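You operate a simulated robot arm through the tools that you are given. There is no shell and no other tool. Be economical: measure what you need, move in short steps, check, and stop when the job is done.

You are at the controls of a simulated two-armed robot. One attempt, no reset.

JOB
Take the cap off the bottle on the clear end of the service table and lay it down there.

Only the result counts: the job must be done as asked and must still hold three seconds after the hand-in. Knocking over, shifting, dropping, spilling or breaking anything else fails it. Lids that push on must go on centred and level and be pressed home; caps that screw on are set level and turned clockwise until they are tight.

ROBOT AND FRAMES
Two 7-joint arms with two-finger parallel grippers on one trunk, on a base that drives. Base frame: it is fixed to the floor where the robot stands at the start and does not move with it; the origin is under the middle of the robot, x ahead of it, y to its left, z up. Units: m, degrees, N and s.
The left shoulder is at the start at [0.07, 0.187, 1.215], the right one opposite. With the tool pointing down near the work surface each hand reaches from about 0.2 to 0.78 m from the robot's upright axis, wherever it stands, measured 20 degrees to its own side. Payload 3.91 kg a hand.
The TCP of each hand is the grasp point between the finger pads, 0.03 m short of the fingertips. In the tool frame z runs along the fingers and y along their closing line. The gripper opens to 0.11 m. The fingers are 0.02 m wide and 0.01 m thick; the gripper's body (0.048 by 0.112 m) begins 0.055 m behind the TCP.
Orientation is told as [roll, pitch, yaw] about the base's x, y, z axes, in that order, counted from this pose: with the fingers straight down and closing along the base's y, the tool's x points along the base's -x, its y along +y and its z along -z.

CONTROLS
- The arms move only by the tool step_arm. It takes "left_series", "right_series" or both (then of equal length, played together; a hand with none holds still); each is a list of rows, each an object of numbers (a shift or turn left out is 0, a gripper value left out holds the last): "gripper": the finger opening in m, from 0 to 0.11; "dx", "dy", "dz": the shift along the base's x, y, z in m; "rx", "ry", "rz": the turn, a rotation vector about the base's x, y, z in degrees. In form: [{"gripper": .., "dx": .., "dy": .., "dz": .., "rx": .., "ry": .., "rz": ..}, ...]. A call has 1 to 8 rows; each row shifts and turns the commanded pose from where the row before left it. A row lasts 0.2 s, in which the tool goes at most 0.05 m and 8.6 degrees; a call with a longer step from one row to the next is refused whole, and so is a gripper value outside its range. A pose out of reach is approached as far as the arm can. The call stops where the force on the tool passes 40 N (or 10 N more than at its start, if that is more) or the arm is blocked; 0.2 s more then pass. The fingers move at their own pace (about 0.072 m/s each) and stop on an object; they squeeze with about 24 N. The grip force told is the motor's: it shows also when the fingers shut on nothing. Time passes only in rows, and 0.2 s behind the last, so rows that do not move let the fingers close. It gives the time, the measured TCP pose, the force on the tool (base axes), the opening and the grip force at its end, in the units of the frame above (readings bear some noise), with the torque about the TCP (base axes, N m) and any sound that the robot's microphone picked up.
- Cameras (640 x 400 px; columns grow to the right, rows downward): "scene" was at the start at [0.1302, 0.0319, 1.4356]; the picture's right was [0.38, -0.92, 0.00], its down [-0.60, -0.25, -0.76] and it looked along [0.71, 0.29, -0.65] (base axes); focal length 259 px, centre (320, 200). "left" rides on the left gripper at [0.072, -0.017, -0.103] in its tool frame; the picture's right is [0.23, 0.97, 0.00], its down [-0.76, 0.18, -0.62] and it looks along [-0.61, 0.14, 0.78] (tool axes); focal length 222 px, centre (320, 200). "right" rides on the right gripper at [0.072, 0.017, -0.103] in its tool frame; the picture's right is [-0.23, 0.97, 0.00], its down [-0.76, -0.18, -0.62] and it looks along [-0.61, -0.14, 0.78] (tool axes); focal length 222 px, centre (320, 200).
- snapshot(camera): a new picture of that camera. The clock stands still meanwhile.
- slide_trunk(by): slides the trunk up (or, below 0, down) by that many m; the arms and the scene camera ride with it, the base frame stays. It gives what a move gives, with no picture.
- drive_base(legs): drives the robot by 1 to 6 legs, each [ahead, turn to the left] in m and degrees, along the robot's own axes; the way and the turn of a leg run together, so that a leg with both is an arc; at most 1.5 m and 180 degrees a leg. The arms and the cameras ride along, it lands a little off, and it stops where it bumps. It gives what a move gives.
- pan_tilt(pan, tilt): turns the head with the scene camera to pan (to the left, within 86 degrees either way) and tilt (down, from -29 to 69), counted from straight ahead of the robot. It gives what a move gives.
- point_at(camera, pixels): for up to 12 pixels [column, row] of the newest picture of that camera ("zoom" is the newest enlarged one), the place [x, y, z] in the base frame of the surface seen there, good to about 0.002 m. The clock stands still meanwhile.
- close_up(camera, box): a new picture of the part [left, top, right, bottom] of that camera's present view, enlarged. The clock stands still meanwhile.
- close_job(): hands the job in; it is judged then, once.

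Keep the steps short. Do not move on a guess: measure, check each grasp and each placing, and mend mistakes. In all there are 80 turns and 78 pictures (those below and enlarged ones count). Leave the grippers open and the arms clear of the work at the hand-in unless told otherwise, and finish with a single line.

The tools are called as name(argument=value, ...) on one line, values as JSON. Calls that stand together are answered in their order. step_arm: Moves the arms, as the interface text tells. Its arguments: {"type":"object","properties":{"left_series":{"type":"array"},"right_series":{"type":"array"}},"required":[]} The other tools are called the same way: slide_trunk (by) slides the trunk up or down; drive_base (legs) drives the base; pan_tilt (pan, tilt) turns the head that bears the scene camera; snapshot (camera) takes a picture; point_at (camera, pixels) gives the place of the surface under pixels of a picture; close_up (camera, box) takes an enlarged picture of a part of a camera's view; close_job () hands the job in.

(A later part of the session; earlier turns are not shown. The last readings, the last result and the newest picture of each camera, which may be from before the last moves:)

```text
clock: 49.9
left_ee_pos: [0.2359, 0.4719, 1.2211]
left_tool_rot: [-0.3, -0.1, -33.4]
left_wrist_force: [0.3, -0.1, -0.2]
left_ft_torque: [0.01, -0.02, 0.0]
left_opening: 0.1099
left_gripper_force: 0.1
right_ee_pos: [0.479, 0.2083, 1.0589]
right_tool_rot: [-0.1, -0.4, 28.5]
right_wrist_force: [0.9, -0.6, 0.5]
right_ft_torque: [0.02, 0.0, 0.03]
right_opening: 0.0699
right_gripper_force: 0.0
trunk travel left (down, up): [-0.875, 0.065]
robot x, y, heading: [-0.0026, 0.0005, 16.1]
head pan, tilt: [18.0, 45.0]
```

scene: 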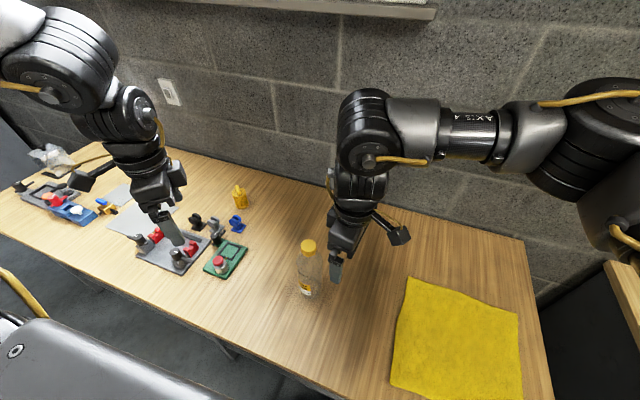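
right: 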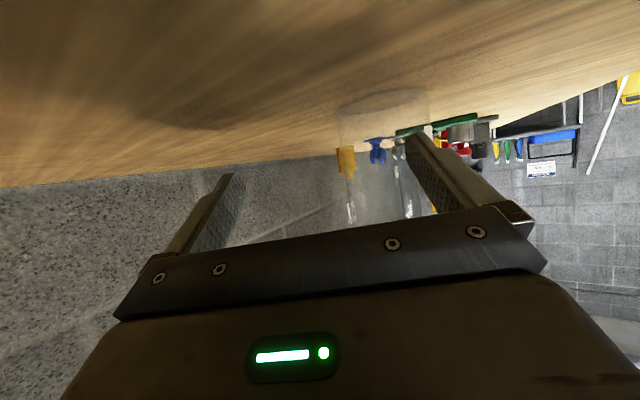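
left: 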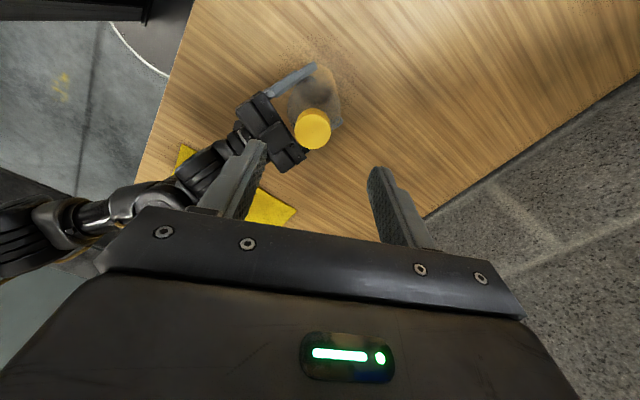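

The right hand reaches and has good wrist range. It waits above the cap while the left hand orients: yaw to -60, then tilt towards horizontal, pointing at the bottle from the left-front.

step_arm(left_series=[{"rz": -6.65, "dx": 0.031, "dy": -0.0125, "dz": -0.0175}, {"rz": -6.65, "dx": 0.031, "dy": -0.0125, "dz": -0.0175}, {"rz": -6.65, "dx": 0.031, "dy": -0.0125, "dz": -0.0175}, {"rz": -6.65, "dx": 0.031, "dy": -0.0125, "dz": -0.0175}])

step_arm(left_series=[{"rx": -7.36, "ry": -4.25, "dz": -0.0125}, {"rx": -7.36, "ry": -4.25, "dz": -0.0125}, {"rx": -7.36, "ry": -4.25, "dz": -0.0125}, {"rx": -7.36, "ry": -4.25, "dz": -0.0125}, {"rx": -7.36, "ry": -4.25, "dz": -0.0125}, {"rx": -7.36, "ry": -4.25, "dz": -0.0125}, {"rx": -7.36, "ry": -4.25, "dz": -0.0125}, {"rx": -7.36, "ry": -4.25, "dz": -0.0125}])

snapshot(camera="scene")

```text
clock: 50.9
left_ee_pos: [0.3618, 0.4211, 1.1495]
left_tool_rot: [-0.5, -0.1, -60.0]
left_wrist_force: [0.0, -0.3, -0.3]
left_ft_torque: [0.01, 0.02, -0.01]
left_opening: 0.1098
left_gripper_force: 0.0
right_ee_pos: [0.4812, 0.2084, 1.0584]
right_tool_rot: [-0.1, -0.3, 28.6]
right_wrist_force: [0.5, -0.3, 0.0]
right_ft_torque: [-0.01, 0.03, -0.01]
right_opening: 0.0702
right_gripper_force: 0.1
trunk travel left (down, up): [-0.875, 0.065]
robot x, y, heading: [0.0008, 0.0019, 16.1]
head pan, tilt: [18.0, 45.0]
```

```text
clock: 52.7
left_ee_pos: [0.3539, 0.4313, 1.0704]
left_tool_rot: [-0.2, -59.7, -60.1]
left_wrist_force: [-0.1, 0.5, 0.5]
left_ft_torque: [0.02, 0.01, 0.0]
left_opening: 0.1101
left_gripper_force: 0.1
left hand out of reach, approached as far as the arm can: row 7, 8
right_ee_pos: [0.4784, 0.2081, 1.0596]
right_tool_rot: [0.1, -0.4, 28.6]
right_wrist_force: [-1.1, -0.3, 0.0]
right_ft_torque: [0.03, -0.03, 0.01]
right_opening: 0.0701
right_gripper_force: 0.1
trunk travel left (down, up): [-0.875, 0.065]
robot x, y, heading: [0.006, -0.0041, 16.1]
head pan, tilt: [18.0, 45.0]
```

```text
56 pictures are left
```

scene: 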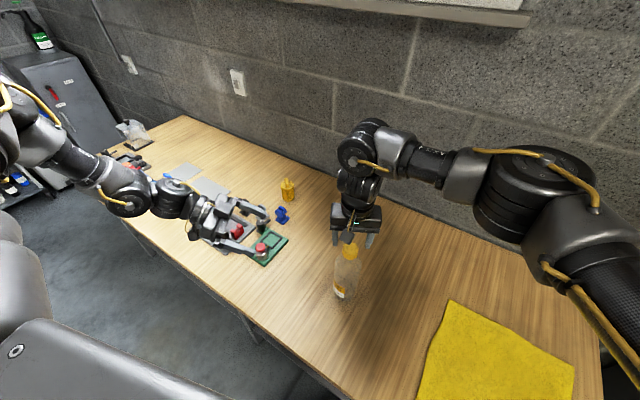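

The left hand is at 60° tilt, which is good enough, and it points straight at the bottle (about -60.7°). I'll advance to about 0.13 m from the bottle while descending to 0.906.

step_arm(left_series=[{"dx": 0.0152, "dy": -0.0265, "dz": -0.025}, {"dx": 0.0152, "dy": -0.0265, "dz": -0.025}, {"dx": 0.0152, "dy": -0.0265, "dz": -0.025}, {"dx": 0.0152, "dy": -0.0265, "dz": -0.025}, {"dz": -0.03}, {"dz": -0.03}, {}])

snapshot(camera="left")

snapshot(camera="scene")

```text
clock: 54.3
left_ee_pos: [0.3783, 0.3729, 1.0866]
left_tool_rot: [-0.3, -59.6, -60.0]
left_wrist_force: [0.0, 0.5, -0.1]
left_ft_torque: [0.02, 0.03, -0.02]
left_opening: 0.1103
left_gripper_force: 0.0
left hand out of reach, approached as far as the arm can: row 1, 2, 3, 4, 5, 6
right_ee_pos: [0.4798, 0.2081, 1.0585]
right_tool_rot: [-0.1, -0.5, 28.6]
right_wrist_force: [-0.1, -0.2, 0.3]
right_ft_torque: [0.0, -0.04, 0.0]
right_opening: 0.0701
right_gripper_force: 0.1
trunk travel left (down, up): [-0.875, 0.065]
robot x, y, heading: [-0.0014, 0.0015, 16.0]
head pan, tilt: [18.0, 45.0]
```

```text
55 pictures are left
```

left: 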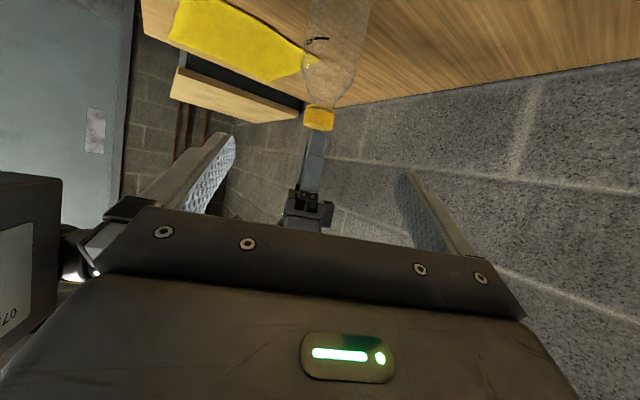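

```text
54 pictures are left
```

scene: 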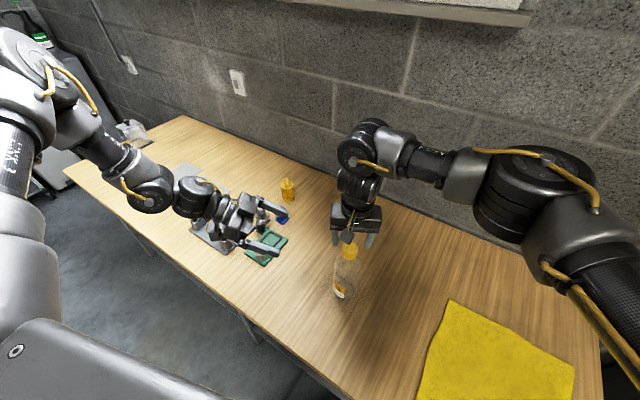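

The left wrist can't go lower with the trunk this high. Lowering the trunk shifts both limits the right way, so I'll raise both hands relative to the trunk and then slide it down 0.22.

step_arm(left_series=[{"dz": 0.035}, {"dz": 0.035}, {"dz": 0.035}, {"dz": 0.035}, {"dz": 0.035}, {"dz": 0.035}], right_series=[{"dz": 0.045}, {"dz": 0.045}, {"dz": 0.045}, {"dz": 0.045}, {"dz": 0.045}, {"dz": 0.045}])

slide_trunk(by=-0.22)

snapshot(camera="scene")

```text
clock: 55.7
left_ee_pos: [0.3755, 0.3736, 1.2981]
left_tool_rot: [0.1, -59.8, -60.3]
left_wrist_force: [-0.2, 0.4, 0.1]
left_ft_torque: [0.01, -0.03, 0.04]
left_opening: 0.11
left_gripper_force: 0.1
right_ee_pos: [0.4743, 0.2083, 1.3272]
right_tool_rot: [0.0, -0.5, 28.7]
right_wrist_force: [0.4, 0.1, 0.4]
right_ft_torque: [-0.04, -0.03, 0.03]
right_opening: 0.0698
right_gripper_force: 0.1
trunk travel left (down, up): [-0.875, 0.065]
robot x, y, heading: [0.0015, -0.0024, 16.2]
head pan, tilt: [18.0, 45.0]
```

```text
clock: 58.0
left_ee_pos: [0.3781, 0.3731, 1.0765]
left_tool_rot: [-0.1, -59.7, -60.1]
left_wrist_force: [0.2, -0.6, 0.3]
left_ft_torque: [0.03, 0.03, 0.01]
left_opening: 0.1099
left_gripper_force: 0.0
right_ee_pos: [0.4761, 0.2098, 1.1057]
right_tool_rot: [-0.1, -0.5, 28.6]
right_wrist_force: [-0.8, -0.4, -0.3]
right_ft_torque: [-0.01, -0.01, -0.01]
right_opening: 0.0702
right_gripper_force: 0.0
trunk travel left (down, up): [-0.655, 0.285]
robot x, y, heading: [0.0027, 0.0007, 16.0]
head pan, tilt: [18.0, 45.0]
```

```text
53 pictures are left
```

scene: 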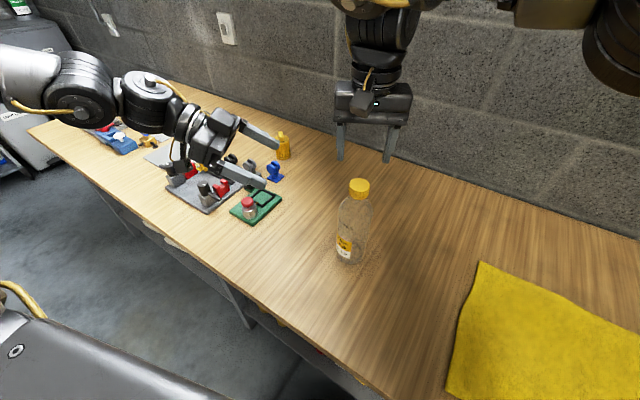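

Now the left hand advances slightly and descends.

step_arm(left_series=[{"dx": 0.0155, "dy": -0.025, "dz": -0.03}, {"dx": 0.0155, "dy": -0.025, "dz": -0.03}, {"dz": -0.035}, {"dz": -0.035}, {"dz": -0.04}, {}])

snapshot(camera="left")

```text
clock: 59.4
left_ee_pos: [0.4088, 0.3202, 0.9072]
left_tool_rot: [0.0, -59.5, -60.1]
left_wrist_force: [-0.1, -0.4, -0.1]
left_ft_torque: [0.0, 0.0, 0.03]
left_opening: 0.1098
left_gripper_force: 0.0
right_ee_pos: [0.4779, 0.2073, 1.1065]
right_tool_rot: [-0.1, -0.4, 28.6]
right_wrist_force: [0.6, 0.3, 0.6]
right_ft_torque: [0.01, -0.03, 0.0]
right_opening: 0.07
right_gripper_force: 0.1
trunk travel left (down, up): [-0.655, 0.285]
robot x, y, heading: [0.0012, 0.0005, 15.9]
head pan, tilt: [18.0, 45.0]
```

```text
52 pictures are left
```

left: 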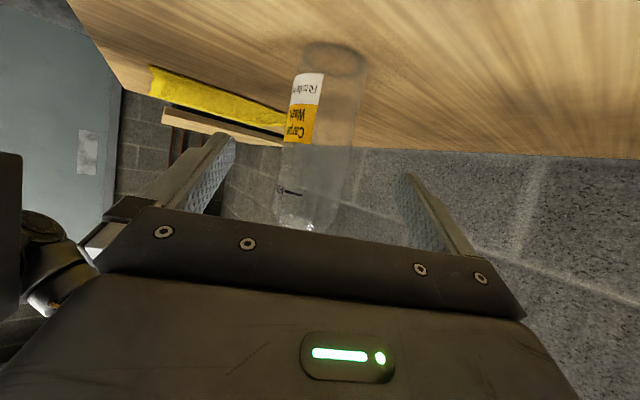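

Clear path, and the bottle is centred ahead. The left hand slides around the bottle while the right hand comes down to 1.06.

step_arm(left_series=[{"dx": 0.014, "dy": -0.0224}, {"dx": 0.014, "dy": -0.0224}, {"dx": 0.014, "dy": -0.0224}, {"dx": 0.014, "dy": -0.0224}, {"dx": 0.014, "dy": -0.0222}, {}], right_series=[{}, {}, {}, {"dz": -0.024}, {"dz": -0.024}, {}])

snapshot(camera="left")

snapshot(camera="scene")

```text
clock: 60.8
left_ee_pos: [0.4625, 0.2297, 0.9389]
left_tool_rot: [-0.1, -59.7, -60.1]
left_wrist_force: [-0.3, 0.1, -0.8]
left_ft_torque: [0.0, -0.04, -0.01]
left_opening: 0.1101
left_gripper_force: 0.0
left hand out of reach, approached as far as the arm can: row 3, 4, 5
right_ee_pos: [0.4764, 0.2099, 1.0583]
right_tool_rot: [-0.1, -0.4, 28.8]
right_wrist_force: [0.4, 0.7, -0.5]
right_ft_torque: [-0.01, 0.01, 0.04]
right_opening: 0.0701
right_gripper_force: 0.0
trunk travel left (down, up): [-0.655, 0.285]
robot x, y, heading: [0.0035, -0.0003, 16.2]
head pan, tilt: [18.0, 45.0]
```

```text
51 pictures are left
```

left: 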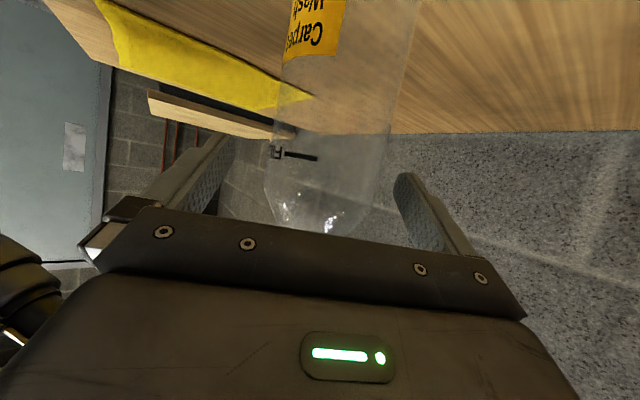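

```text
50 pictures are left
```

scene: 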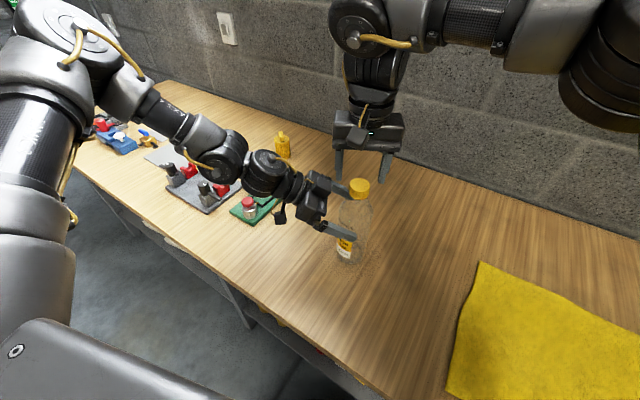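

Nearly there: the left hand is 0.027 m short of the axis and was pushed up to 0.939. I'll lift the right hand by 0.06, lower the trunk another 0.06 (the open left fingers just slide down beside the bottle), then finish the advance.

step_arm(right_series=[{"dz": 0.035}, {"dz": 0.035}, {}], left_series=[{"dx": -0.01, "dy": 0.016}, {"dx": -0.01, "dy": 0.016}, {}])

slide_trunk(by=-0.06)

step_arm(left_series=[{"dx": 0.0122, "dy": -0.018, "dz": 0.005}, {"dx": 0.0122, "dy": -0.018, "dz": 0.005}, {"dx": 0.0122, "dy": -0.018, "dz": 0.005}, {}])

```text
clock: 61.6
left_ee_pos: [0.4447, 0.2613, 0.9391]
left_tool_rot: [-0.3, -59.6, -59.9]
left_wrist_force: [0.0, -0.2, -0.2]
left_ft_torque: [-0.02, 0.0, -0.04]
left_opening: 0.11
left_gripper_force: 0.1
right_ee_pos: [0.4798, 0.2077, 1.1277]
right_tool_rot: [0.0, -0.3, 28.7]
right_wrist_force: [-0.3, 0.1, -0.1]
right_ft_torque: [0.06, 0.01, 0.01]
right_opening: 0.07
right_gripper_force: 0.0
trunk travel left (down, up): [-0.655, 0.285]
robot x, y, heading: [0.0027, -0.0009, 16.2]
head pan, tilt: [18.0, 45.0]
```

```text
clock: 62.6
left_ee_pos: [0.4422, 0.2619, 0.8784]
left_tool_rot: [-0.1, -59.6, -60.1]
left_wrist_force: [-0.2, 0.1, -0.5]
left_ft_torque: [-0.01, 0.0, -0.01]
left_opening: 0.11
left_gripper_force: 0.1
right_ee_pos: [0.4793, 0.2096, 1.0684]
right_tool_rot: [0.1, -0.4, 28.6]
right_wrist_force: [0.5, -0.1, 0.5]
right_ft_torque: [0.03, 0.0, -0.01]
right_opening: 0.07
right_gripper_force: 0.1
trunk travel left (down, up): [-0.595, 0.345]
robot x, y, heading: [-0.0012, -0.0002, 16.1]
head pan, tilt: [18.0, 45.0]
```

```text
clock: 63.6
left_ee_pos: [0.475, 0.2128, 0.9007]
left_tool_rot: [-0.2, -59.6, -60.0]
left_wrist_force: [0.0, -0.4, 0.6]
left_ft_torque: [0.01, 0.01, 0.03]
left_opening: 0.1099
left_gripper_force: 0.1
left hand out of reach, approached as far as the arm can: row 3
right_ee_pos: [0.4788, 0.2096, 1.0687]
right_tool_rot: [0.0, -0.4, 28.5]
right_wrist_force: [-0.4, 0.6, -0.5]
right_ft_torque: [-0.02, 0.0, 0.04]
right_opening: 0.0702
right_gripper_force: 0.1
trunk travel left (down, up): [-0.595, 0.345]
robot x, y, heading: [-0.0003, -0.0016, 15.8]
head pan, tilt: [18.0, 45.0]
```

It is within 6 mm of the axis and centred between the fingers. While here, I turn the right hand further clockwise above the cap for unscrewing room, and close the left on the body.

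step_arm(left_series=[{"gripper": 0.09}, {"gripper": 0.08}, {"gripper": 0.06}, {"gripper": 0.0}, {}, {}, {}, {}], right_series=[{"rz": -8.5}, {"rz": -8.5}, {"rz": -8.5}, {"rz": -8.5}, {"rz": -8.5}, {"rz": -8.5}, {"rz": -8.5}, {"rz": -8.5}])

step_arm(right_series=[{"rz": -8.5}, {"rz": -8.5}, {"rz": -8.5}, {"rz": -8.5}, {"rz": -8.5}, {"rz": -8.5}, {"rz": -8.5}, {"rz": -8.5}])

snapshot(camera="scene")

```text
clock: 65.4
left_ee_pos: [0.4751, 0.2129, 0.9004]
left_tool_rot: [-0.1, -59.7, -60.1]
left_wrist_force: [0.3, 0.3, -0.1]
left_ft_torque: [0.04, -0.03, 0.02]
left_opening: 0.0749
left_gripper_force: 24.3
right_ee_pos: [0.5763, 0.1427, 1.1128]
right_tool_rot: [1.6, 1.7, -23.3]
right_wrist_force: [0.5, 0.6, 0.3]
right_ft_torque: [0.04, -0.01, -0.02]
right_opening: 0.0699
right_gripper_force: 0.1
right hand out of reach, approached as far as the arm can: row 3, 4, 5, 6, 7, 8
trunk travel left (down, up): [-0.595, 0.345]
robot x, y, heading: [0.0026, -0.0008, 15.9]
head pan, tilt: [18.0, 45.0]
```

```text
clock: 67.2
left_ee_pos: [0.4751, 0.2128, 0.9003]
left_tool_rot: [-0.1, -59.6, -60.1]
left_wrist_force: [1.2, 0.0, 1.4]
left_ft_torque: [0.03, -0.08, 0.02]
left_opening: 0.0746
left_gripper_force: 24.2
right_ee_pos: [0.5771, 0.1396, 1.1098]
right_tool_rot: [1.3, 1.5, -23.5]
right_wrist_force: [0.3, -0.2, -0.7]
right_ft_torque: [-0.02, -0.02, 0.01]
right_opening: 0.0699
right_gripper_force: 0.0
right hand out of reach, approached as far as the arm can: row 1, 2, 3, 4, 5, 6, 7, 8
trunk travel left (down, up): [-0.595, 0.345]
robot x, y, heading: [-0.002, -0.004, 16.1]
head pan, tilt: [18.0, 45.0]
```

```text
49 pictures are left
```

scene: 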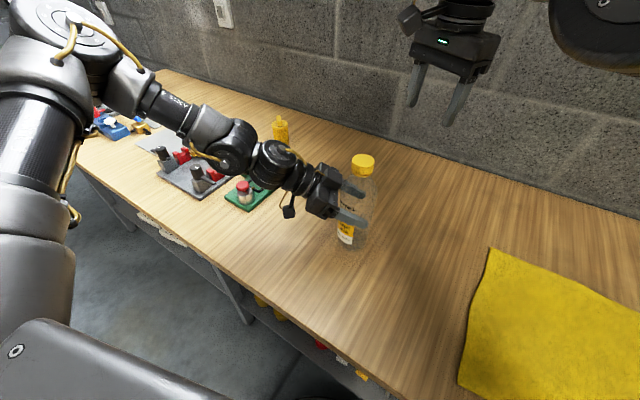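

The left hand holds the bottle (0.075 m, 24 N). The right wrist's clockwise limit is about +11 and the hand drifted off, so I bring it back over the cap, level and at a yaw of about 22.

step_arm(right_series=[{"rx": -1.79, "ry": -0.86, "rz": 7.6, "dx": -0.0163, "dy": 0.0114}, {"rz": 7.6, "dx": -0.0163, "dy": 0.0114}, {"rz": 7.6, "dx": -0.0163, "dy": 0.0114}, {"rz": 7.6, "dx": -0.0163, "dy": 0.0114}, {"rz": 7.6, "dx": -0.0163, "dy": 0.0114}, {"rz": 7.6, "dx": -0.0163, "dy": 0.0114}, {}])

close_up(camera="scene", box=[314, 140, 410, 200])

point_at(camera="scene", pixels=[[363, 157], [363, 159], [363, 161], [355, 159], [371, 159], [363, 172]])

```text
clock: 68.1
left_ee_pos: [0.4746, 0.2119, 0.8998]
left_tool_rot: [0.0, -59.7, -60.1]
left_wrist_force: [-0.3, 1.7, 1.6]
left_ft_torque: [0.04, -0.01, 0.03]
left_opening: 0.0747
left_gripper_force: 23.7
right_ee_pos: [0.5229, 0.1807, 1.0445]
right_tool_rot: [-2.3, 6.7, 1.2]
right_wrist_force: [-0.4, -0.5, -0.8]
right_ft_torque: [-0.02, 0.0, 0.0]
right_opening: 0.0701
right_gripper_force: 0.1
trunk travel left (down, up): [-0.595, 0.345]
robot x, y, heading: [0.0022, -0.0026, 15.9]
head pan, tilt: [18.0, 45.0]
stopped in row 4 (right hand): the arm was blocked; the commanded pose is now the measured one
```

```text
6.67 times, centred on (362, 170) of scene
```

zoom: 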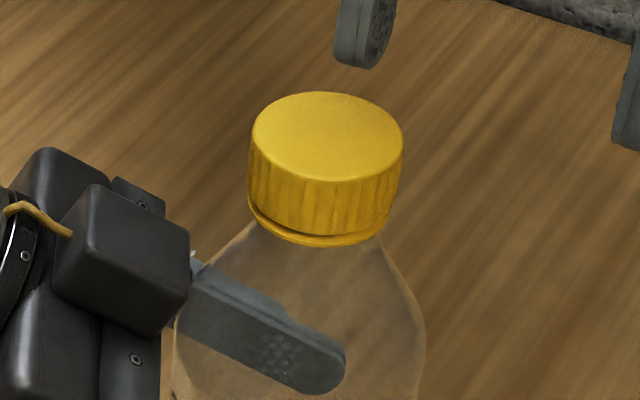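

```text
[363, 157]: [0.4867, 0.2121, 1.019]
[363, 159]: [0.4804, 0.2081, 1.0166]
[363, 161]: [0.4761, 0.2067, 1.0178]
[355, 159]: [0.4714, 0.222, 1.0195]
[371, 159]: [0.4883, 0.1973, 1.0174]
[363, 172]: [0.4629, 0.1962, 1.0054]
```

The right arm dipped while unwinding from its limit but touched nothing, and the cap is unmoved. I'll lift it straight up first.

step_arm(right_series=[{"dz": 0.03}, {"dz": 0.03}, {"dz": 0.03}, {}])

```text
clock: 69.3
left_ee_pos: [0.476, 0.2118, 0.8996]
left_tool_rot: [-0.1, -59.6, -60.0]
left_wrist_force: [-0.3, 0.8, 1.7]
left_ft_torque: [0.0, 0.0, 0.01]
left_opening: 0.0747
left_gripper_force: 23.9
right_ee_pos: [0.5376, 0.151, 1.1005]
right_tool_rot: [-1.1, 12.0, -1.5]
right_wrist_force: [0.6, -0.1, -0.1]
right_ft_torque: [0.04, -0.01, 0.02]
right_opening: 0.0701
right_gripper_force: 0.1
right hand out of reach, approached as far as the arm can: row 2, 3
trunk travel left (down, up): [-0.595, 0.345]
robot x, y, heading: [-0.0026, -0.0062, 16.1]
head pan, tilt: [18.0, 45.0]
stopped in row 4 (right hand): the arm was blocked; the commanded pose is now the measured one
```

The arm still reports blocked, so I'll look at the right arm itself.

pan_tilt(pan=-25, tilt=20)

snapshot(camera="scene")

```text
clock: 70.4
left_ee_pos: [0.4755, 0.2128, 0.9006]
left_tool_rot: [0.0, -59.5, -60.1]
left_wrist_force: [-0.4, 0.2, 0.1]
left_ft_torque: [0.05, -0.06, -0.01]
left_opening: 0.0747
left_gripper_force: 24.4
right_ee_pos: [0.5379, 0.1504, 1.1009]
right_tool_rot: [-1.0, 11.7, -1.4]
right_wrist_force: [0.5, -0.6, 0.9]
right_ft_torque: [-0.03, 0.03, 0.03]
right_opening: 0.0703
right_gripper_force: 0.1
trunk travel left (down, up): [-0.595, 0.345]
robot x, y, heading: [0.0028, -0.001, 16.0]
head pan, tilt: [-25.0, 20.0]
```

```text
47 pictures are left
```

scene: 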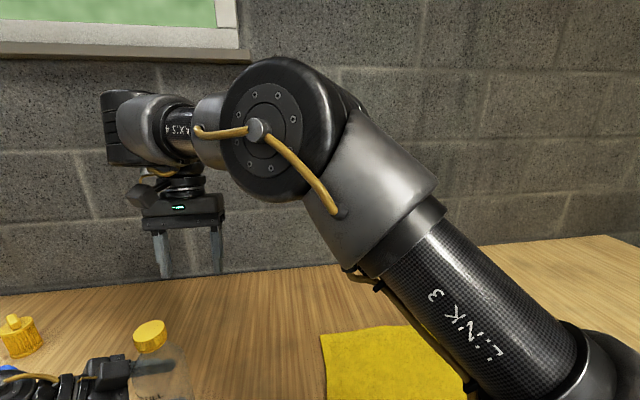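

point_at(camera="scene", pixels=[[258, 130], [330, 90], [150, 130], [110, 120], [440, 300], [360, 110], [430, 130], [60, 200], [185, 208]])

```text
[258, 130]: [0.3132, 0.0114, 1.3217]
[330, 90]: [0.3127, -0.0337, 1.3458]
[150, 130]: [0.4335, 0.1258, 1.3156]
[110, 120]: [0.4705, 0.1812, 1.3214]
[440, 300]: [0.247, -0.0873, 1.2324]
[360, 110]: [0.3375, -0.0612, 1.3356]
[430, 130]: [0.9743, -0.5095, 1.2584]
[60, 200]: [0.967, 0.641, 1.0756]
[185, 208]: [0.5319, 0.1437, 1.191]
```

The right elbow is folded up in front of the robot after I pushed the yaw too far. I'll unfold it by moving the hand out to the right and up while turning the yaw back positive.

step_arm(right_series=[{"dy": -0.025, "dz": 0.015}, {"dy": -0.025, "dz": 0.015}, {"dy": -0.025, "dz": 0.01, "rz": 6}, {"dy": -0.025, "rz": 8}, {"dy": -0.025, "rz": 8}, {"rz": 8}])

```text
clock: 71.8
left_ee_pos: [0.4751, 0.2138, 0.9002]
left_tool_rot: [-0.2, -59.7, -60.1]
left_wrist_force: [0.4, -0.9, 1.2]
left_ft_torque: [-0.03, -0.08, -0.06]
left_opening: 0.0747
left_gripper_force: 24.1
right_ee_pos: [0.5323, 0.0304, 1.1384]
right_tool_rot: [-1.4, 11.7, 28.9]
right_wrist_force: [-1.1, 0.3, 0.1]
right_ft_torque: [-0.02, 0.01, -0.01]
right_opening: 0.0702
right_gripper_force: 0.1
right hand out of reach, approached as far as the arm can: row 4
trunk travel left (down, up): [-0.595, 0.345]
robot x, y, heading: [0.0033, -0.0017, 16.1]
head pan, tilt: [-25.0, 20.0]
```

Unfolding works. Now I level the hand (about 12° of pitch error) and increase the yaw.

step_arm(right_series=[{"rx": 3.44, "ry": -4.78}, {"rx": 3.44, "ry": -4.78}, {"rz": 8}, {"rz": 8}, {"rz": 8}, {"rz": 8}, {}])

```text
clock: 73.4
left_ee_pos: [0.474, 0.213, 0.9001]
left_tool_rot: [-0.1, -59.6, -60.1]
left_wrist_force: [-0.2, -0.7, 1.2]
left_ft_torque: [-0.03, -0.02, 0.01]
left_opening: 0.0746
left_gripper_force: 24.0
right_ee_pos: [0.5314, 0.0307, 1.1407]
right_tool_rot: [0.1, 0.0, 61.1]
right_wrist_force: [0.2, 0.5, -1.1]
right_ft_torque: [-0.04, 0.0, 0.0]
right_opening: 0.0701
right_gripper_force: 0.1
trunk travel left (down, up): [-0.595, 0.345]
robot x, y, heading: [0.001, 0.0009, 16.0]
head pan, tilt: [-25.0, 20.0]
```

It is level and free at a yaw of 61. Now back above the cap at z 1.10.

step_arm(right_series=[{"dx": -0.0087, "dy": 0.0296, "dz": -0.005}, {"dx": -0.0087, "dy": 0.0296, "dz": -0.005}, {"dx": -0.0087, "dy": 0.0296, "dz": -0.005}, {"dx": -0.0087, "dy": 0.0296, "dz": -0.005}, {"dx": -0.0087, "dy": 0.0296, "dz": -0.005}, {"dx": -0.0087, "dy": 0.0296, "dz": -0.005}, {}])

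pan_tilt(pan=18, tilt=40)

snapshot(camera="scene")

snapshot(camera="right")

```text
clock: 75.2
left_ee_pos: [0.4746, 0.2137, 0.8996]
left_tool_rot: [0.0, -59.6, -60.1]
left_wrist_force: [0.3, 0.6, -0.3]
left_ft_torque: [0.08, 0.03, 0.03]
left_opening: 0.0743
left_gripper_force: 24.3
right_ee_pos: [0.5005, 0.189, 1.1223]
right_tool_rot: [2.5, -1.9, 58.5]
right_wrist_force: [0.0, -1.3, -0.5]
right_ft_torque: [0.03, 0.01, 0.0]
right_opening: 0.0701
right_gripper_force: 0.2
trunk travel left (down, up): [-0.595, 0.345]
robot x, y, heading: [-0.0028, 0.0023, 15.9]
head pan, tilt: [-25.0, 20.0]
stopped in row 7 (right hand): the arm was blocked; the commanded pose is now the measured one
```

```text
clock: 76.3
left_ee_pos: [0.4754, 0.2131, 0.8999]
left_tool_rot: [-0.1, -59.6, -60.1]
left_wrist_force: [0.2, 0.4, -0.8]
left_ft_torque: [0.01, -0.03, 0.03]
left_opening: 0.0748
left_gripper_force: 24.5
right_ee_pos: [0.5009, 0.1894, 1.1237]
right_tool_rot: [2.4, -1.9, 58.4]
right_wrist_force: [0.7, 0.0, 0.6]
right_ft_torque: [-0.02, 0.01, -0.01]
right_opening: 0.0702
right_gripper_force: 0.1
trunk travel left (down, up): [-0.595, 0.345]
robot x, y, heading: [0.0007, 0.0003, 15.8]
head pan, tilt: [18.0, 40.0]
```

```text
46 pictures are left
```

scene: 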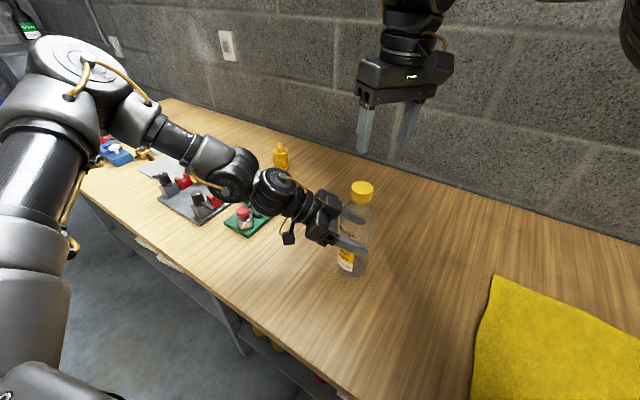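

```text
45 pictures are left
```

right: 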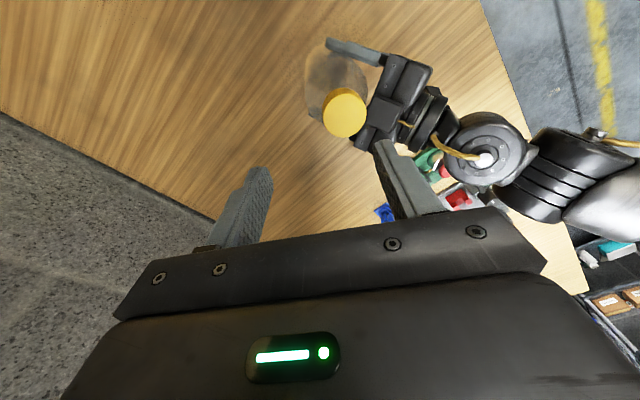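

The right arm is blocked 3 cm short because its elbow posture drifted. I'll reset the posture by taking the hand well out to the right and lower, over the cloth, with a yaw near 90, and then return as in the first approach.

step_arm(right_series=[{"dy": -0.04, "rz": 4}, {"dy": -0.04, "rz": 4}, {"dy": -0.04, "rz": 4}, {"dy": -0.04, "rz": 4}, {"dy": -0.04, "dz": -0.02, "rz": 4}, {"dy": -0.04, "dz": -0.02, "rz": 4}, {"dy": -0.04, "dz": -0.02, "rz": 4}, {"dy": -0.04, "dz": -0.02, "rz": 4}])

pan_tilt(pan=-25, tilt=30)

snapshot(camera="scene")

```text
clock: 78.1
left_ee_pos: [0.4763, 0.2101, 0.901]
left_tool_rot: [0.0, -59.5, -60.2]
left_wrist_force: [0.1, 0.3, -0.2]
left_ft_torque: [-0.01, 0.0, 0.01]
left_opening: 0.0749
left_gripper_force: 24.1
right_ee_pos: [0.4979, -0.1298, 1.0428]
right_tool_rot: [2.3, -2.1, 90.6]
right_wrist_force: [-0.1, -1.1, -0.1]
right_ft_torque: [0.02, -0.04, 0.01]
right_opening: 0.0697
right_gripper_force: 0.0
trunk travel left (down, up): [-0.595, 0.345]
robot x, y, heading: [0.0007, 0.0004, 16.2]
head pan, tilt: [18.0, 40.0]
```

```text
clock: 79.2
left_ee_pos: [0.4754, 0.2111, 0.8996]
left_tool_rot: [-0.1, -59.7, -60.1]
left_wrist_force: [0.2, 0.1, 0.1]
left_ft_torque: [-0.05, 0.0, -0.07]
left_opening: 0.0747
left_gripper_force: 23.8
right_ee_pos: [0.498, -0.1266, 1.0427]
right_tool_rot: [2.3, -1.9, 90.6]
right_wrist_force: [-0.2, -0.4, -0.4]
right_ft_torque: [0.0, 0.04, -0.03]
right_opening: 0.0697
right_gripper_force: 0.0
trunk travel left (down, up): [-0.595, 0.345]
robot x, y, heading: [0.0014, -0.0016, 16.1]
head pan, tilt: [-25.0, 30.0]
```

```text
44 pictures are left
```

scene: 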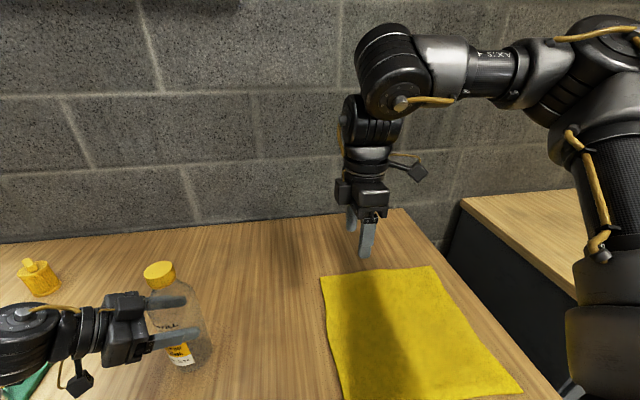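

The elbow is now well out to the right. I level the hand and come back towards the cap at constant yaw 90.

step_arm(right_series=[{"rx": -2.0, "ry": -2.3, "dz": 0.03}, {"dx": -0.003, "dy": 0.042, "dz": 0.01}, {"dx": -0.003, "dy": 0.042, "dz": 0.01}, {"dx": -0.003, "dy": 0.042, "dz": 0.01}, {"dx": -0.003, "dy": 0.042}, {"dx": -0.003, "dy": 0.042}, {"dx": -0.003, "dy": 0.042}, {}])

```text
clock: 81.0
left_ee_pos: [0.475, 0.2122, 0.8999]
left_tool_rot: [-0.1, -59.5, -60.2]
left_wrist_force: [-0.3, 0.9, 0.0]
left_ft_torque: [0.01, -0.03, 0.03]
left_opening: 0.0749
left_gripper_force: 24.0
right_ee_pos: [0.48, 0.1224, 1.1046]
right_tool_rot: [0.0, 0.1, 90.7]
right_wrist_force: [0.1, -0.6, -0.6]
right_ft_torque: [0.02, -0.02, -0.02]
right_opening: 0.07
right_gripper_force: 0.0
trunk travel left (down, up): [-0.595, 0.345]
robot x, y, heading: [0.0013, 0.001, 16.1]
head pan, tilt: [-25.0, 30.0]
```

Good. The remaining shift is +0.086 in y.

step_arm(right_series=[{"dy": 0.029}, {"dy": 0.029}, {"dy": 0.0277, "dx": -0.001}, {}])

pan_tilt(pan=18, tilt=45)

snapshot(camera="scene")

```text
clock: 82.0
left_ee_pos: [0.4757, 0.2118, 0.9007]
left_tool_rot: [-0.1, -59.5, -60.1]
left_wrist_force: [0.0, -0.6, 0.7]
left_ft_torque: [0.04, 0.03, -0.01]
left_opening: 0.0744
left_gripper_force: 23.6
right_ee_pos: [0.4933, 0.1953, 1.1148]
right_tool_rot: [0.8, -2.1, 88.8]
right_wrist_force: [0.8, 0.9, -0.9]
right_ft_torque: [0.01, 0.02, 0.0]
right_opening: 0.0698
right_gripper_force: 0.0
trunk travel left (down, up): [-0.595, 0.345]
robot x, y, heading: [-0.002, -0.0005, 16.0]
head pan, tilt: [-25.0, 30.0]
```

```text
clock: 83.1
left_ee_pos: [0.4748, 0.2131, 0.9005]
left_tool_rot: [-0.1, -59.6, -60.0]
left_wrist_force: [0.3, 0.3, -0.2]
left_ft_torque: [0.05, -0.08, 0.0]
left_opening: 0.0746
left_gripper_force: 24.4
right_ee_pos: [0.4924, 0.1968, 1.1102]
right_tool_rot: [0.9, -1.5, 88.7]
right_wrist_force: [-0.8, 0.5, -0.8]
right_ft_torque: [-0.01, 0.03, -0.02]
right_opening: 0.0701
right_gripper_force: 0.1
trunk travel left (down, up): [-0.595, 0.345]
robot x, y, heading: [-0.0001, -0.0037, 16.1]
head pan, tilt: [18.0, 45.0]
```

```text
43 pictures are left
```

scene: 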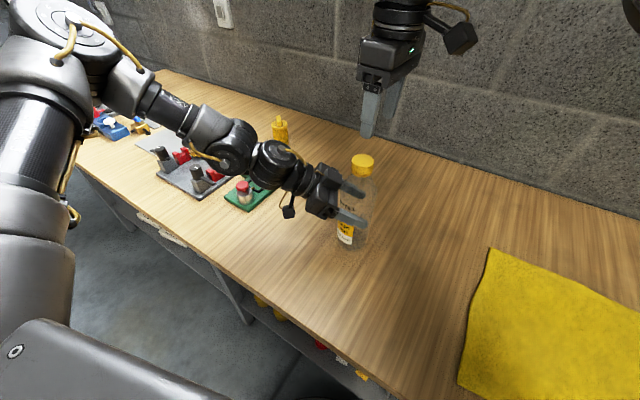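

The hand is held about 1.5 cm off, with no out-of-reach report, so the folded right arm is likely touching the robot. The earlier success at this trunk height was at z 1.068, so I'll step back, lower to 1.068 and come in at that height.

step_arm(right_series=[{"dy": -0.04}, {"dy": -0.03}, {"dz": -0.025}, {"dz": -0.02}, {}])

```text
clock: 84.3
left_ee_pos: [0.475, 0.2127, 0.8987]
left_tool_rot: [-0.1, -59.5, -60.1]
left_wrist_force: [-0.1, 0.1, 0.6]
left_ft_torque: [-0.02, -0.05, -0.01]
left_opening: 0.0745
left_gripper_force: 24.0
right_ee_pos: [0.479, 0.139, 1.0584]
right_tool_rot: [-0.1, 0.2, 90.7]
right_wrist_force: [-0.4, 0.1, 0.6]
right_ft_torque: [-0.02, -0.02, -0.04]
right_opening: 0.0699
right_gripper_force: 0.1
trunk travel left (down, up): [-0.595, 0.345]
robot x, y, heading: [-0.0017, -0.0027, 15.8]
head pan, tilt: [18.0, 45.0]
```

step_arm(right_series=[{"dy": 0.023, "dz": 0.003}, {"dy": 0.023}, {"dy": 0.023}, {}])

```text
clock: 85.3
left_ee_pos: [0.476, 0.2107, 0.9007]
left_tool_rot: [-0.1, -59.6, -60.1]
left_wrist_force: [-0.7, 0.7, 0.2]
left_ft_torque: [0.05, 0.03, 0.03]
left_opening: 0.0746
left_gripper_force: 24.3
right_ee_pos: [0.4788, 0.2048, 1.0617]
right_tool_rot: [0.0, 0.1, 90.7]
right_wrist_force: [-0.2, 0.1, 0.0]
right_ft_torque: [0.01, 0.02, 0.02]
right_opening: 0.0699
right_gripper_force: 0.0
trunk travel left (down, up): [-0.595, 0.345]
robot x, y, heading: [0.002, 0.0022, 15.9]
head pan, tilt: [18.0, 45.0]
```

It works at this height. Now I turn clockwise to a yaw of about 40, staying away from the limit, with a small y correction.

step_arm(right_series=[{"rz": -8.5, "dy": 0.0025}, {"rz": -8.5}, {"rz": -8.5}, {"rz": -8.5}, {"rz": -8.5}, {"rz": -8.5}, {}])

close_up(camera="scene", box=[298, 100, 426, 180])

snapshot(camera="right")

```text
clock: 86.9
left_ee_pos: [0.4754, 0.2123, 0.9007]
left_tool_rot: [-0.1, -59.6, -60.2]
left_wrist_force: [-0.4, 0.4, -0.2]
left_ft_torque: [0.01, -0.06, 0.0]
left_opening: 0.0745
left_gripper_force: 23.7
right_ee_pos: [0.4802, 0.211, 1.0601]
right_tool_rot: [0.0, 0.2, 39.6]
right_wrist_force: [0.7, 0.0, -0.7]
right_ft_torque: [0.01, 0.02, -0.03]
right_opening: 0.07
right_gripper_force: 0.1
trunk travel left (down, up): [-0.595, 0.345]
robot x, y, heading: [0.0021, -0.0018, 16.1]
head pan, tilt: [18.0, 45.0]
```

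```text
5.00 times, centred on (362, 140) of scene
```

zoom: 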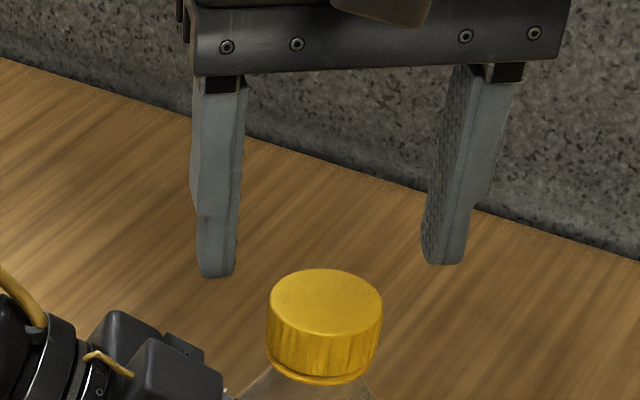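

```text
41 pictures are left
```

right: 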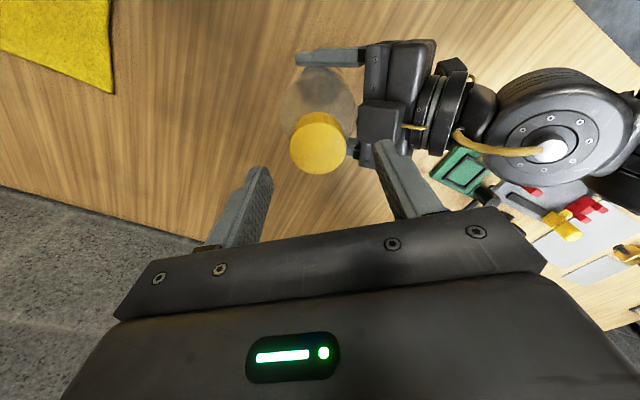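

The cap is centred between the fingers (column 318 against 320). I'll check the left hand's highest parts near the cap for clearance.

point_at(camera="zoom", pixels=[[110, 318], [140, 345], [190, 365], [175, 340], [160, 335], [325, 300], [270, 300], [380, 300]])

```text
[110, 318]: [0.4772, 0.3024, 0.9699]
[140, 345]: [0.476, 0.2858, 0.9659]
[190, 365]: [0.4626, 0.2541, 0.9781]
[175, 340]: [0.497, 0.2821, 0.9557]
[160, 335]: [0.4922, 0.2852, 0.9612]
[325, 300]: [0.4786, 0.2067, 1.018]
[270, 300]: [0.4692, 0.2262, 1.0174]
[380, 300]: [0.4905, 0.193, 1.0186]
```

There is clearance: the left hand peaks at about 0.978 and my tips will be at 0.990. I lower the open fingers around the cap to TCP 1.020, then close.

step_arm(right_series=[{"dx": -0.001, "dy": -0.002, "dz": -0.015}, {"dz": -0.015}, {"dz": -0.01}, {}])

close_up(camera="scene", box=[298, 110, 426, 190])

```text
clock: 87.9
left_ee_pos: [0.4747, 0.2123, 0.9006]
left_tool_rot: [-0.1, -59.6, -60.0]
left_wrist_force: [-0.4, 0.1, 0.7]
left_ft_torque: [0.0, 0.02, 0.02]
left_opening: 0.0747
left_gripper_force: 24.1
right_ee_pos: [0.4794, 0.2084, 1.0211]
right_tool_rot: [0.1, 0.0, 39.7]
right_wrist_force: [0.2, 0.3, -0.8]
right_ft_torque: [0.03, -0.03, -0.02]
right_opening: 0.0698
right_gripper_force: 0.0
trunk travel left (down, up): [-0.595, 0.345]
robot x, y, heading: [0.001, -0.0018, 15.8]
head pan, tilt: [18.0, 45.0]
```

```text
5.00 times, centred on (362, 150) of scene
```

zoom: 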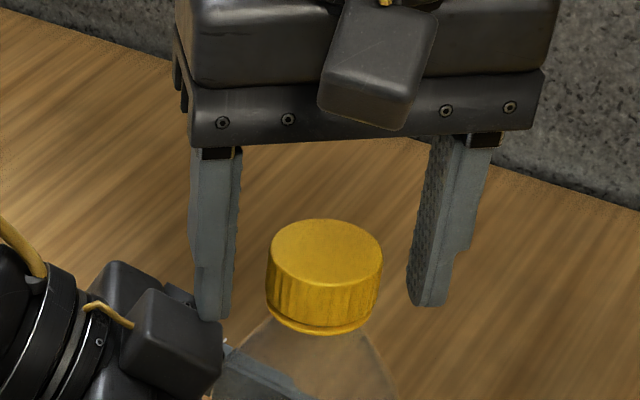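

Well placed around the cap. I close the right fingers.

step_arm(right_series=[{"gripper": 0.05}, {"gripper": 0.0}, {}, {}])

```text
clock: 88.9
left_ee_pos: [0.4762, 0.213, 0.9003]
left_tool_rot: [-0.1, -59.6, -60.1]
left_wrist_force: [-0.9, 1.1, 0.5]
left_ft_torque: [-0.04, -0.13, -0.02]
left_opening: 0.0749
left_gripper_force: 24.1
right_ee_pos: [0.4781, 0.2085, 1.0211]
right_tool_rot: [0.0, 0.2, 39.6]
right_wrist_force: [1.1, -0.8, -0.6]
right_ft_torque: [0.01, -0.03, 0.02]
right_opening: 0.0419
right_gripper_force: 24.0
trunk travel left (down, up): [-0.595, 0.345]
robot x, y, heading: [-0.0025, -0.0015, 16.2]
head pan, tilt: [18.0, 45.0]
```

The cap is gripped (0.042 m, 24 N). Now I turn counter-clockwise in steps and watch force and torque.

step_arm(right_series=[{"rz": 8}, {"rz": 8}, {"rz": 8}, {"rz": 8}])

step_arm(right_series=[{"rz": 8}, {"rz": 8}, {"rz": 8}, {"rz": 8}, {"rz": 8}, {"rz": 8}])

close_up(camera="scene", box=[298, 110, 426, 190])

```text
clock: 89.9
left_ee_pos: [0.4753, 0.2114, 0.9007]
left_tool_rot: [-0.1, -59.6, -60.1]
left_wrist_force: [-3.7, -1.8, -0.9]
left_ft_torque: [0.08, -0.39, -0.03]
left_opening: 0.0749
left_gripper_force: 23.9
right_ee_pos: [0.4771, 0.2062, 1.021]
right_tool_rot: [0.0, 0.1, 71.8]
right_wrist_force: [2.7, 0.7, 2.9]
right_ft_torque: [0.02, -0.06, 0.01]
right_opening: 0.0419
right_gripper_force: 24.0
trunk travel left (down, up): [-0.595, 0.345]
robot x, y, heading: [-0.0013, 0.0015, 16.4]
head pan, tilt: [18.0, 45.0]
```

```text
clock: 91.3
left_ee_pos: [0.4752, 0.2116, 0.8994]
left_tool_rot: [-0.1, -59.6, -59.9]
left_wrist_force: [5.8, -1.1, -4.5]
left_ft_torque: [-0.15, 0.6, -0.02]
left_opening: 0.0748
left_gripper_force: 24.4
right_ee_pos: [0.4779, 0.2088, 1.0219]
right_tool_rot: [-0.1, 0.1, 120.0]
right_wrist_force: [-5.9, 0.2, 6.3]
right_ft_torque: [0.04, 0.16, -0.01]
right_opening: 0.0421
right_gripper_force: 24.0
trunk travel left (down, up): [-0.595, 0.345]
robot x, y, heading: [-0.0022, 0.0023, 15.9]
head pan, tilt: [18.0, 45.0]
```

```text
5.00 times, centred on (362, 150) of scene
```

zoom: 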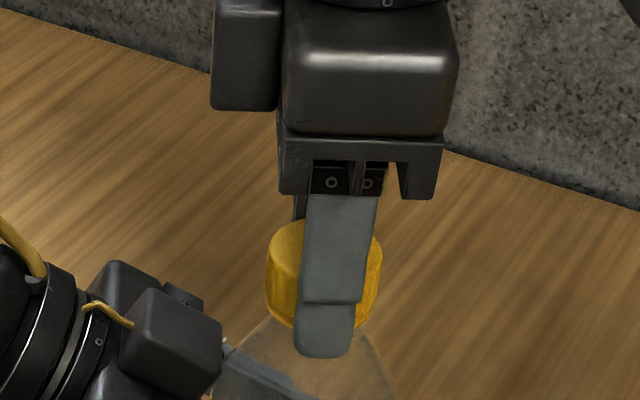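

The cap turns easily. It pushes the tool up with 6 N, so it is rising on its thread. I continue turning with a small rise.

step_arm(right_series=[{"rz": 8, "dz": 0.0008}, {"rz": 8, "dz": 0.0002}, {"rz": 8, "dz": 0.0002}, {"rz": 8, "dz": 0.0002}])

step_arm(right_series=[{"rz": 8, "dz": 0.0003}, {"rz": 8, "dz": 0.0002}])

```text
clock: 92.3
left_ee_pos: [0.4746, 0.2122, 0.9015]
left_tool_rot: [0.0, -59.5, -60.1]
left_wrist_force: [10.7, 4.4, -1.1]
left_ft_torque: [-0.44, 0.87, 0.06]
left_opening: 0.0748
left_gripper_force: 23.8
right_ee_pos: [0.4783, 0.2083, 1.0222]
right_tool_rot: [0.1, 0.1, 151.9]
right_wrist_force: [-10.3, -5.1, 2.4]
right_ft_torque: [-0.12, 0.39, -0.02]
right_opening: 0.0419
right_gripper_force: 24.4
trunk travel left (down, up): [-0.595, 0.345]
robot x, y, heading: [-0.0002, -0.0042, 15.6]
head pan, tilt: [18.0, 45.0]
```

```text
clock: 92.9
left_ee_pos: [0.4752, 0.2125, 0.9016]
left_tool_rot: [-0.1, -59.7, -60.1]
left_wrist_force: [9.1, 7.2, 0.4]
left_ft_torque: [-0.55, 0.7, 0.05]
left_opening: 0.0749
left_gripper_force: 23.8
right_ee_pos: [0.4782, 0.207, 1.0221]
right_tool_rot: [0.0, 0.1, 167.8]
right_wrist_force: [-9.8, -6.7, 1.4]
right_ft_torque: [-0.17, 0.39, -0.04]
right_opening: 0.0419
right_gripper_force: 23.9
trunk travel left (down, up): [-0.595, 0.345]
robot x, y, heading: [0.0031, -0.0033, 16.1]
head pan, tilt: [18.0, 45.0]
```

That's 128° turned with no blockage, and the side force shows a small centring offset. I release, rewind to yaw 40 and regrasp.

step_arm(right_series=[{"gripper": 0.065}, {}, {}, {"rz": -8}, {"rz": -8}, {"rz": -8}, {"rz": -8}, {"rz": -8}])

step_arm(right_series=[{"rz": -8}, {"rz": -8}, {"rz": -8}, {"rz": -8}, {"rz": -8}, {"rz": -8}, {"rz": -8}, {"rz": -8}])

step_arm(right_series=[{"rz": -8}, {"rz": -8}, {"rz": -8}, {}])

close_up(camera="scene", box=[298, 110, 426, 190])

point_at(camera="zoom", pixels=[[325, 250], [325, 240], [325, 260], [275, 250], [375, 250], [325, 290], [325, 325]])

```text
clock: 94.7
left_ee_pos: [0.4764, 0.2123, 0.9004]
left_tool_rot: [-0.1, -59.6, -60.0]
left_wrist_force: [-0.5, -0.8, 0.7]
left_ft_torque: [-0.02, -0.01, 0.03]
left_opening: 0.0749
left_gripper_force: 24.4
right_ee_pos: [0.4773, 0.2089, 1.0227]
right_tool_rot: [0.1, 0.2, 127.5]
right_wrist_force: [-0.3, 0.4, -0.4]
right_ft_torque: [0.02, 0.0, -0.01]
right_opening: 0.0651
right_gripper_force: 0.1
trunk travel left (down, up): [-0.595, 0.345]
robot x, y, heading: [0.0007, -0.0009, 16.2]
head pan, tilt: [18.0, 45.0]
```

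```text
clock: 96.5
left_ee_pos: [0.4756, 0.212, 0.8996]
left_tool_rot: [-0.2, -59.7, -60.1]
left_wrist_force: [0.5, -0.4, 0.4]
left_ft_torque: [-0.03, -0.04, -0.02]
left_opening: 0.0749
left_gripper_force: 23.8
right_ee_pos: [0.4777, 0.2077, 1.0227]
right_tool_rot: [-0.1, 0.2, 63.6]
right_wrist_force: [0.8, 0.7, -0.2]
right_ft_torque: [0.02, -0.03, -0.01]
right_opening: 0.0649
right_gripper_force: 0.1
trunk travel left (down, up): [-0.595, 0.345]
robot x, y, heading: [0.0026, 0.0001, 16.1]
head pan, tilt: [18.0, 45.0]
```

```text
clock: 97.5
left_ee_pos: [0.476, 0.2129, 0.8998]
left_tool_rot: [-0.1, -59.6, -60.1]
left_wrist_force: [-0.1, 0.1, -0.6]
left_ft_torque: [0.06, -0.04, 0.01]
left_opening: 0.0746
left_gripper_force: 24.4
right_ee_pos: [0.4795, 0.2075, 1.0237]
right_tool_rot: [0.0, 0.2, 39.6]
right_wrist_force: [0.4, 0.2, 0.5]
right_ft_torque: [0.01, 0.03, 0.0]
right_opening: 0.0649
right_gripper_force: 0.1
trunk travel left (down, up): [-0.595, 0.345]
robot x, y, heading: [0.0043, -0.0004, 16.2]
head pan, tilt: [18.0, 45.0]
```

```text
5.00 times, centred on (362, 150) of scene
```

zoom: 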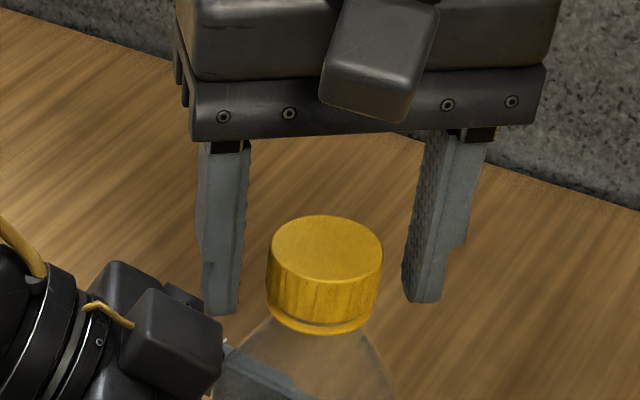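

```text
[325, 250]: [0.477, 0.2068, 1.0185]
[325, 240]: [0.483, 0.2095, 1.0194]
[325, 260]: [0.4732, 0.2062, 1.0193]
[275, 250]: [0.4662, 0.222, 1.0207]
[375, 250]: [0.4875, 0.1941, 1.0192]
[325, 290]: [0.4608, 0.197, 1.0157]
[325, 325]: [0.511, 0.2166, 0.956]
```

The cap has risen about 1–1.5 mm. Second grip and turn.

step_arm(right_series=[{"gripper": 0.0}, {}, {}, {"rz": 8, "dz": 0.0001}, {"rz": 8, "dz": 0.0001}, {"rz": 8, "dz": 0.0001}, {"rz": 8, "dz": 0.0001}, {"rz": 8, "dz": 0.0001}])

step_arm(right_series=[{"rz": 8, "dz": 0.0001}, {"rz": 8, "dz": 0.0001}, {"rz": 8, "dz": 0.0001}, {"rz": 8, "dz": 0.0001}, {"rz": 8, "dz": 0.0001}, {"rz": 8, "dz": 0.0001}])

step_arm(right_series=[{"rz": 8, "dz": 0.0001}, {"rz": 8, "dz": 0.0001}, {"rz": 8, "dz": 0.0001}, {"rz": 8, "dz": 0.0001}, {"rz": 8, "dz": 0.0001}])

```text
clock: 99.3
left_ee_pos: [0.4749, 0.212, 0.9004]
left_tool_rot: [-0.1, -59.6, -60.0]
left_wrist_force: [-2.3, -1.4, 0.3]
left_ft_torque: [0.12, -0.1, -0.02]
left_opening: 0.0747
left_gripper_force: 24.0
right_ee_pos: [0.4786, 0.2072, 1.0234]
right_tool_rot: [0.0, 0.0, 79.9]
right_wrist_force: [0.8, 1.5, 0.0]
right_ft_torque: [0.03, 0.0, -0.02]
right_opening: 0.0415
right_gripper_force: 24.8
trunk travel left (down, up): [-0.595, 0.345]
robot x, y, heading: [-0.0022, 0.0002, 16.0]
head pan, tilt: [18.0, 45.0]
```

```text
clock: 100.7
left_ee_pos: [0.4755, 0.2123, 0.9003]
left_tool_rot: [0.0, -59.7, -60.1]
left_wrist_force: [10.9, 1.8, -1.8]
left_ft_torque: [-0.16, 0.92, 0.07]
left_opening: 0.0747
left_gripper_force: 24.4
right_ee_pos: [0.478, 0.2085, 1.0233]
right_tool_rot: [0.0, 0.1, 127.9]
right_wrist_force: [-10.7, -1.3, 1.9]
right_ft_torque: [-0.02, 0.28, -0.03]
right_opening: 0.0414
right_gripper_force: 24.4
trunk travel left (down, up): [-0.595, 0.345]
robot x, y, heading: [0.004, -0.0008, 15.9]
head pan, tilt: [18.0, 45.0]
```

```text
clock: 101.9
left_ee_pos: [0.4751, 0.2126, 0.8996]
left_tool_rot: [-0.1, -59.6, -60.1]
left_wrist_force: [9.8, 5.0, -0.4]
left_ft_torque: [-0.46, 0.7, 0.12]
left_opening: 0.0748
left_gripper_force: 24.2
right_ee_pos: [0.4786, 0.2082, 1.0252]
right_tool_rot: [-0.1, 0.1, 167.8]
right_wrist_force: [-10.0, -5.4, 1.6]
right_ft_torque: [-0.1, 0.37, -0.02]
right_opening: 0.0416
right_gripper_force: 24.1
trunk travel left (down, up): [-0.595, 0.345]
robot x, y, heading: [-0.0023, -0.0019, 16.1]
head pan, tilt: [18.0, 45.0]
```

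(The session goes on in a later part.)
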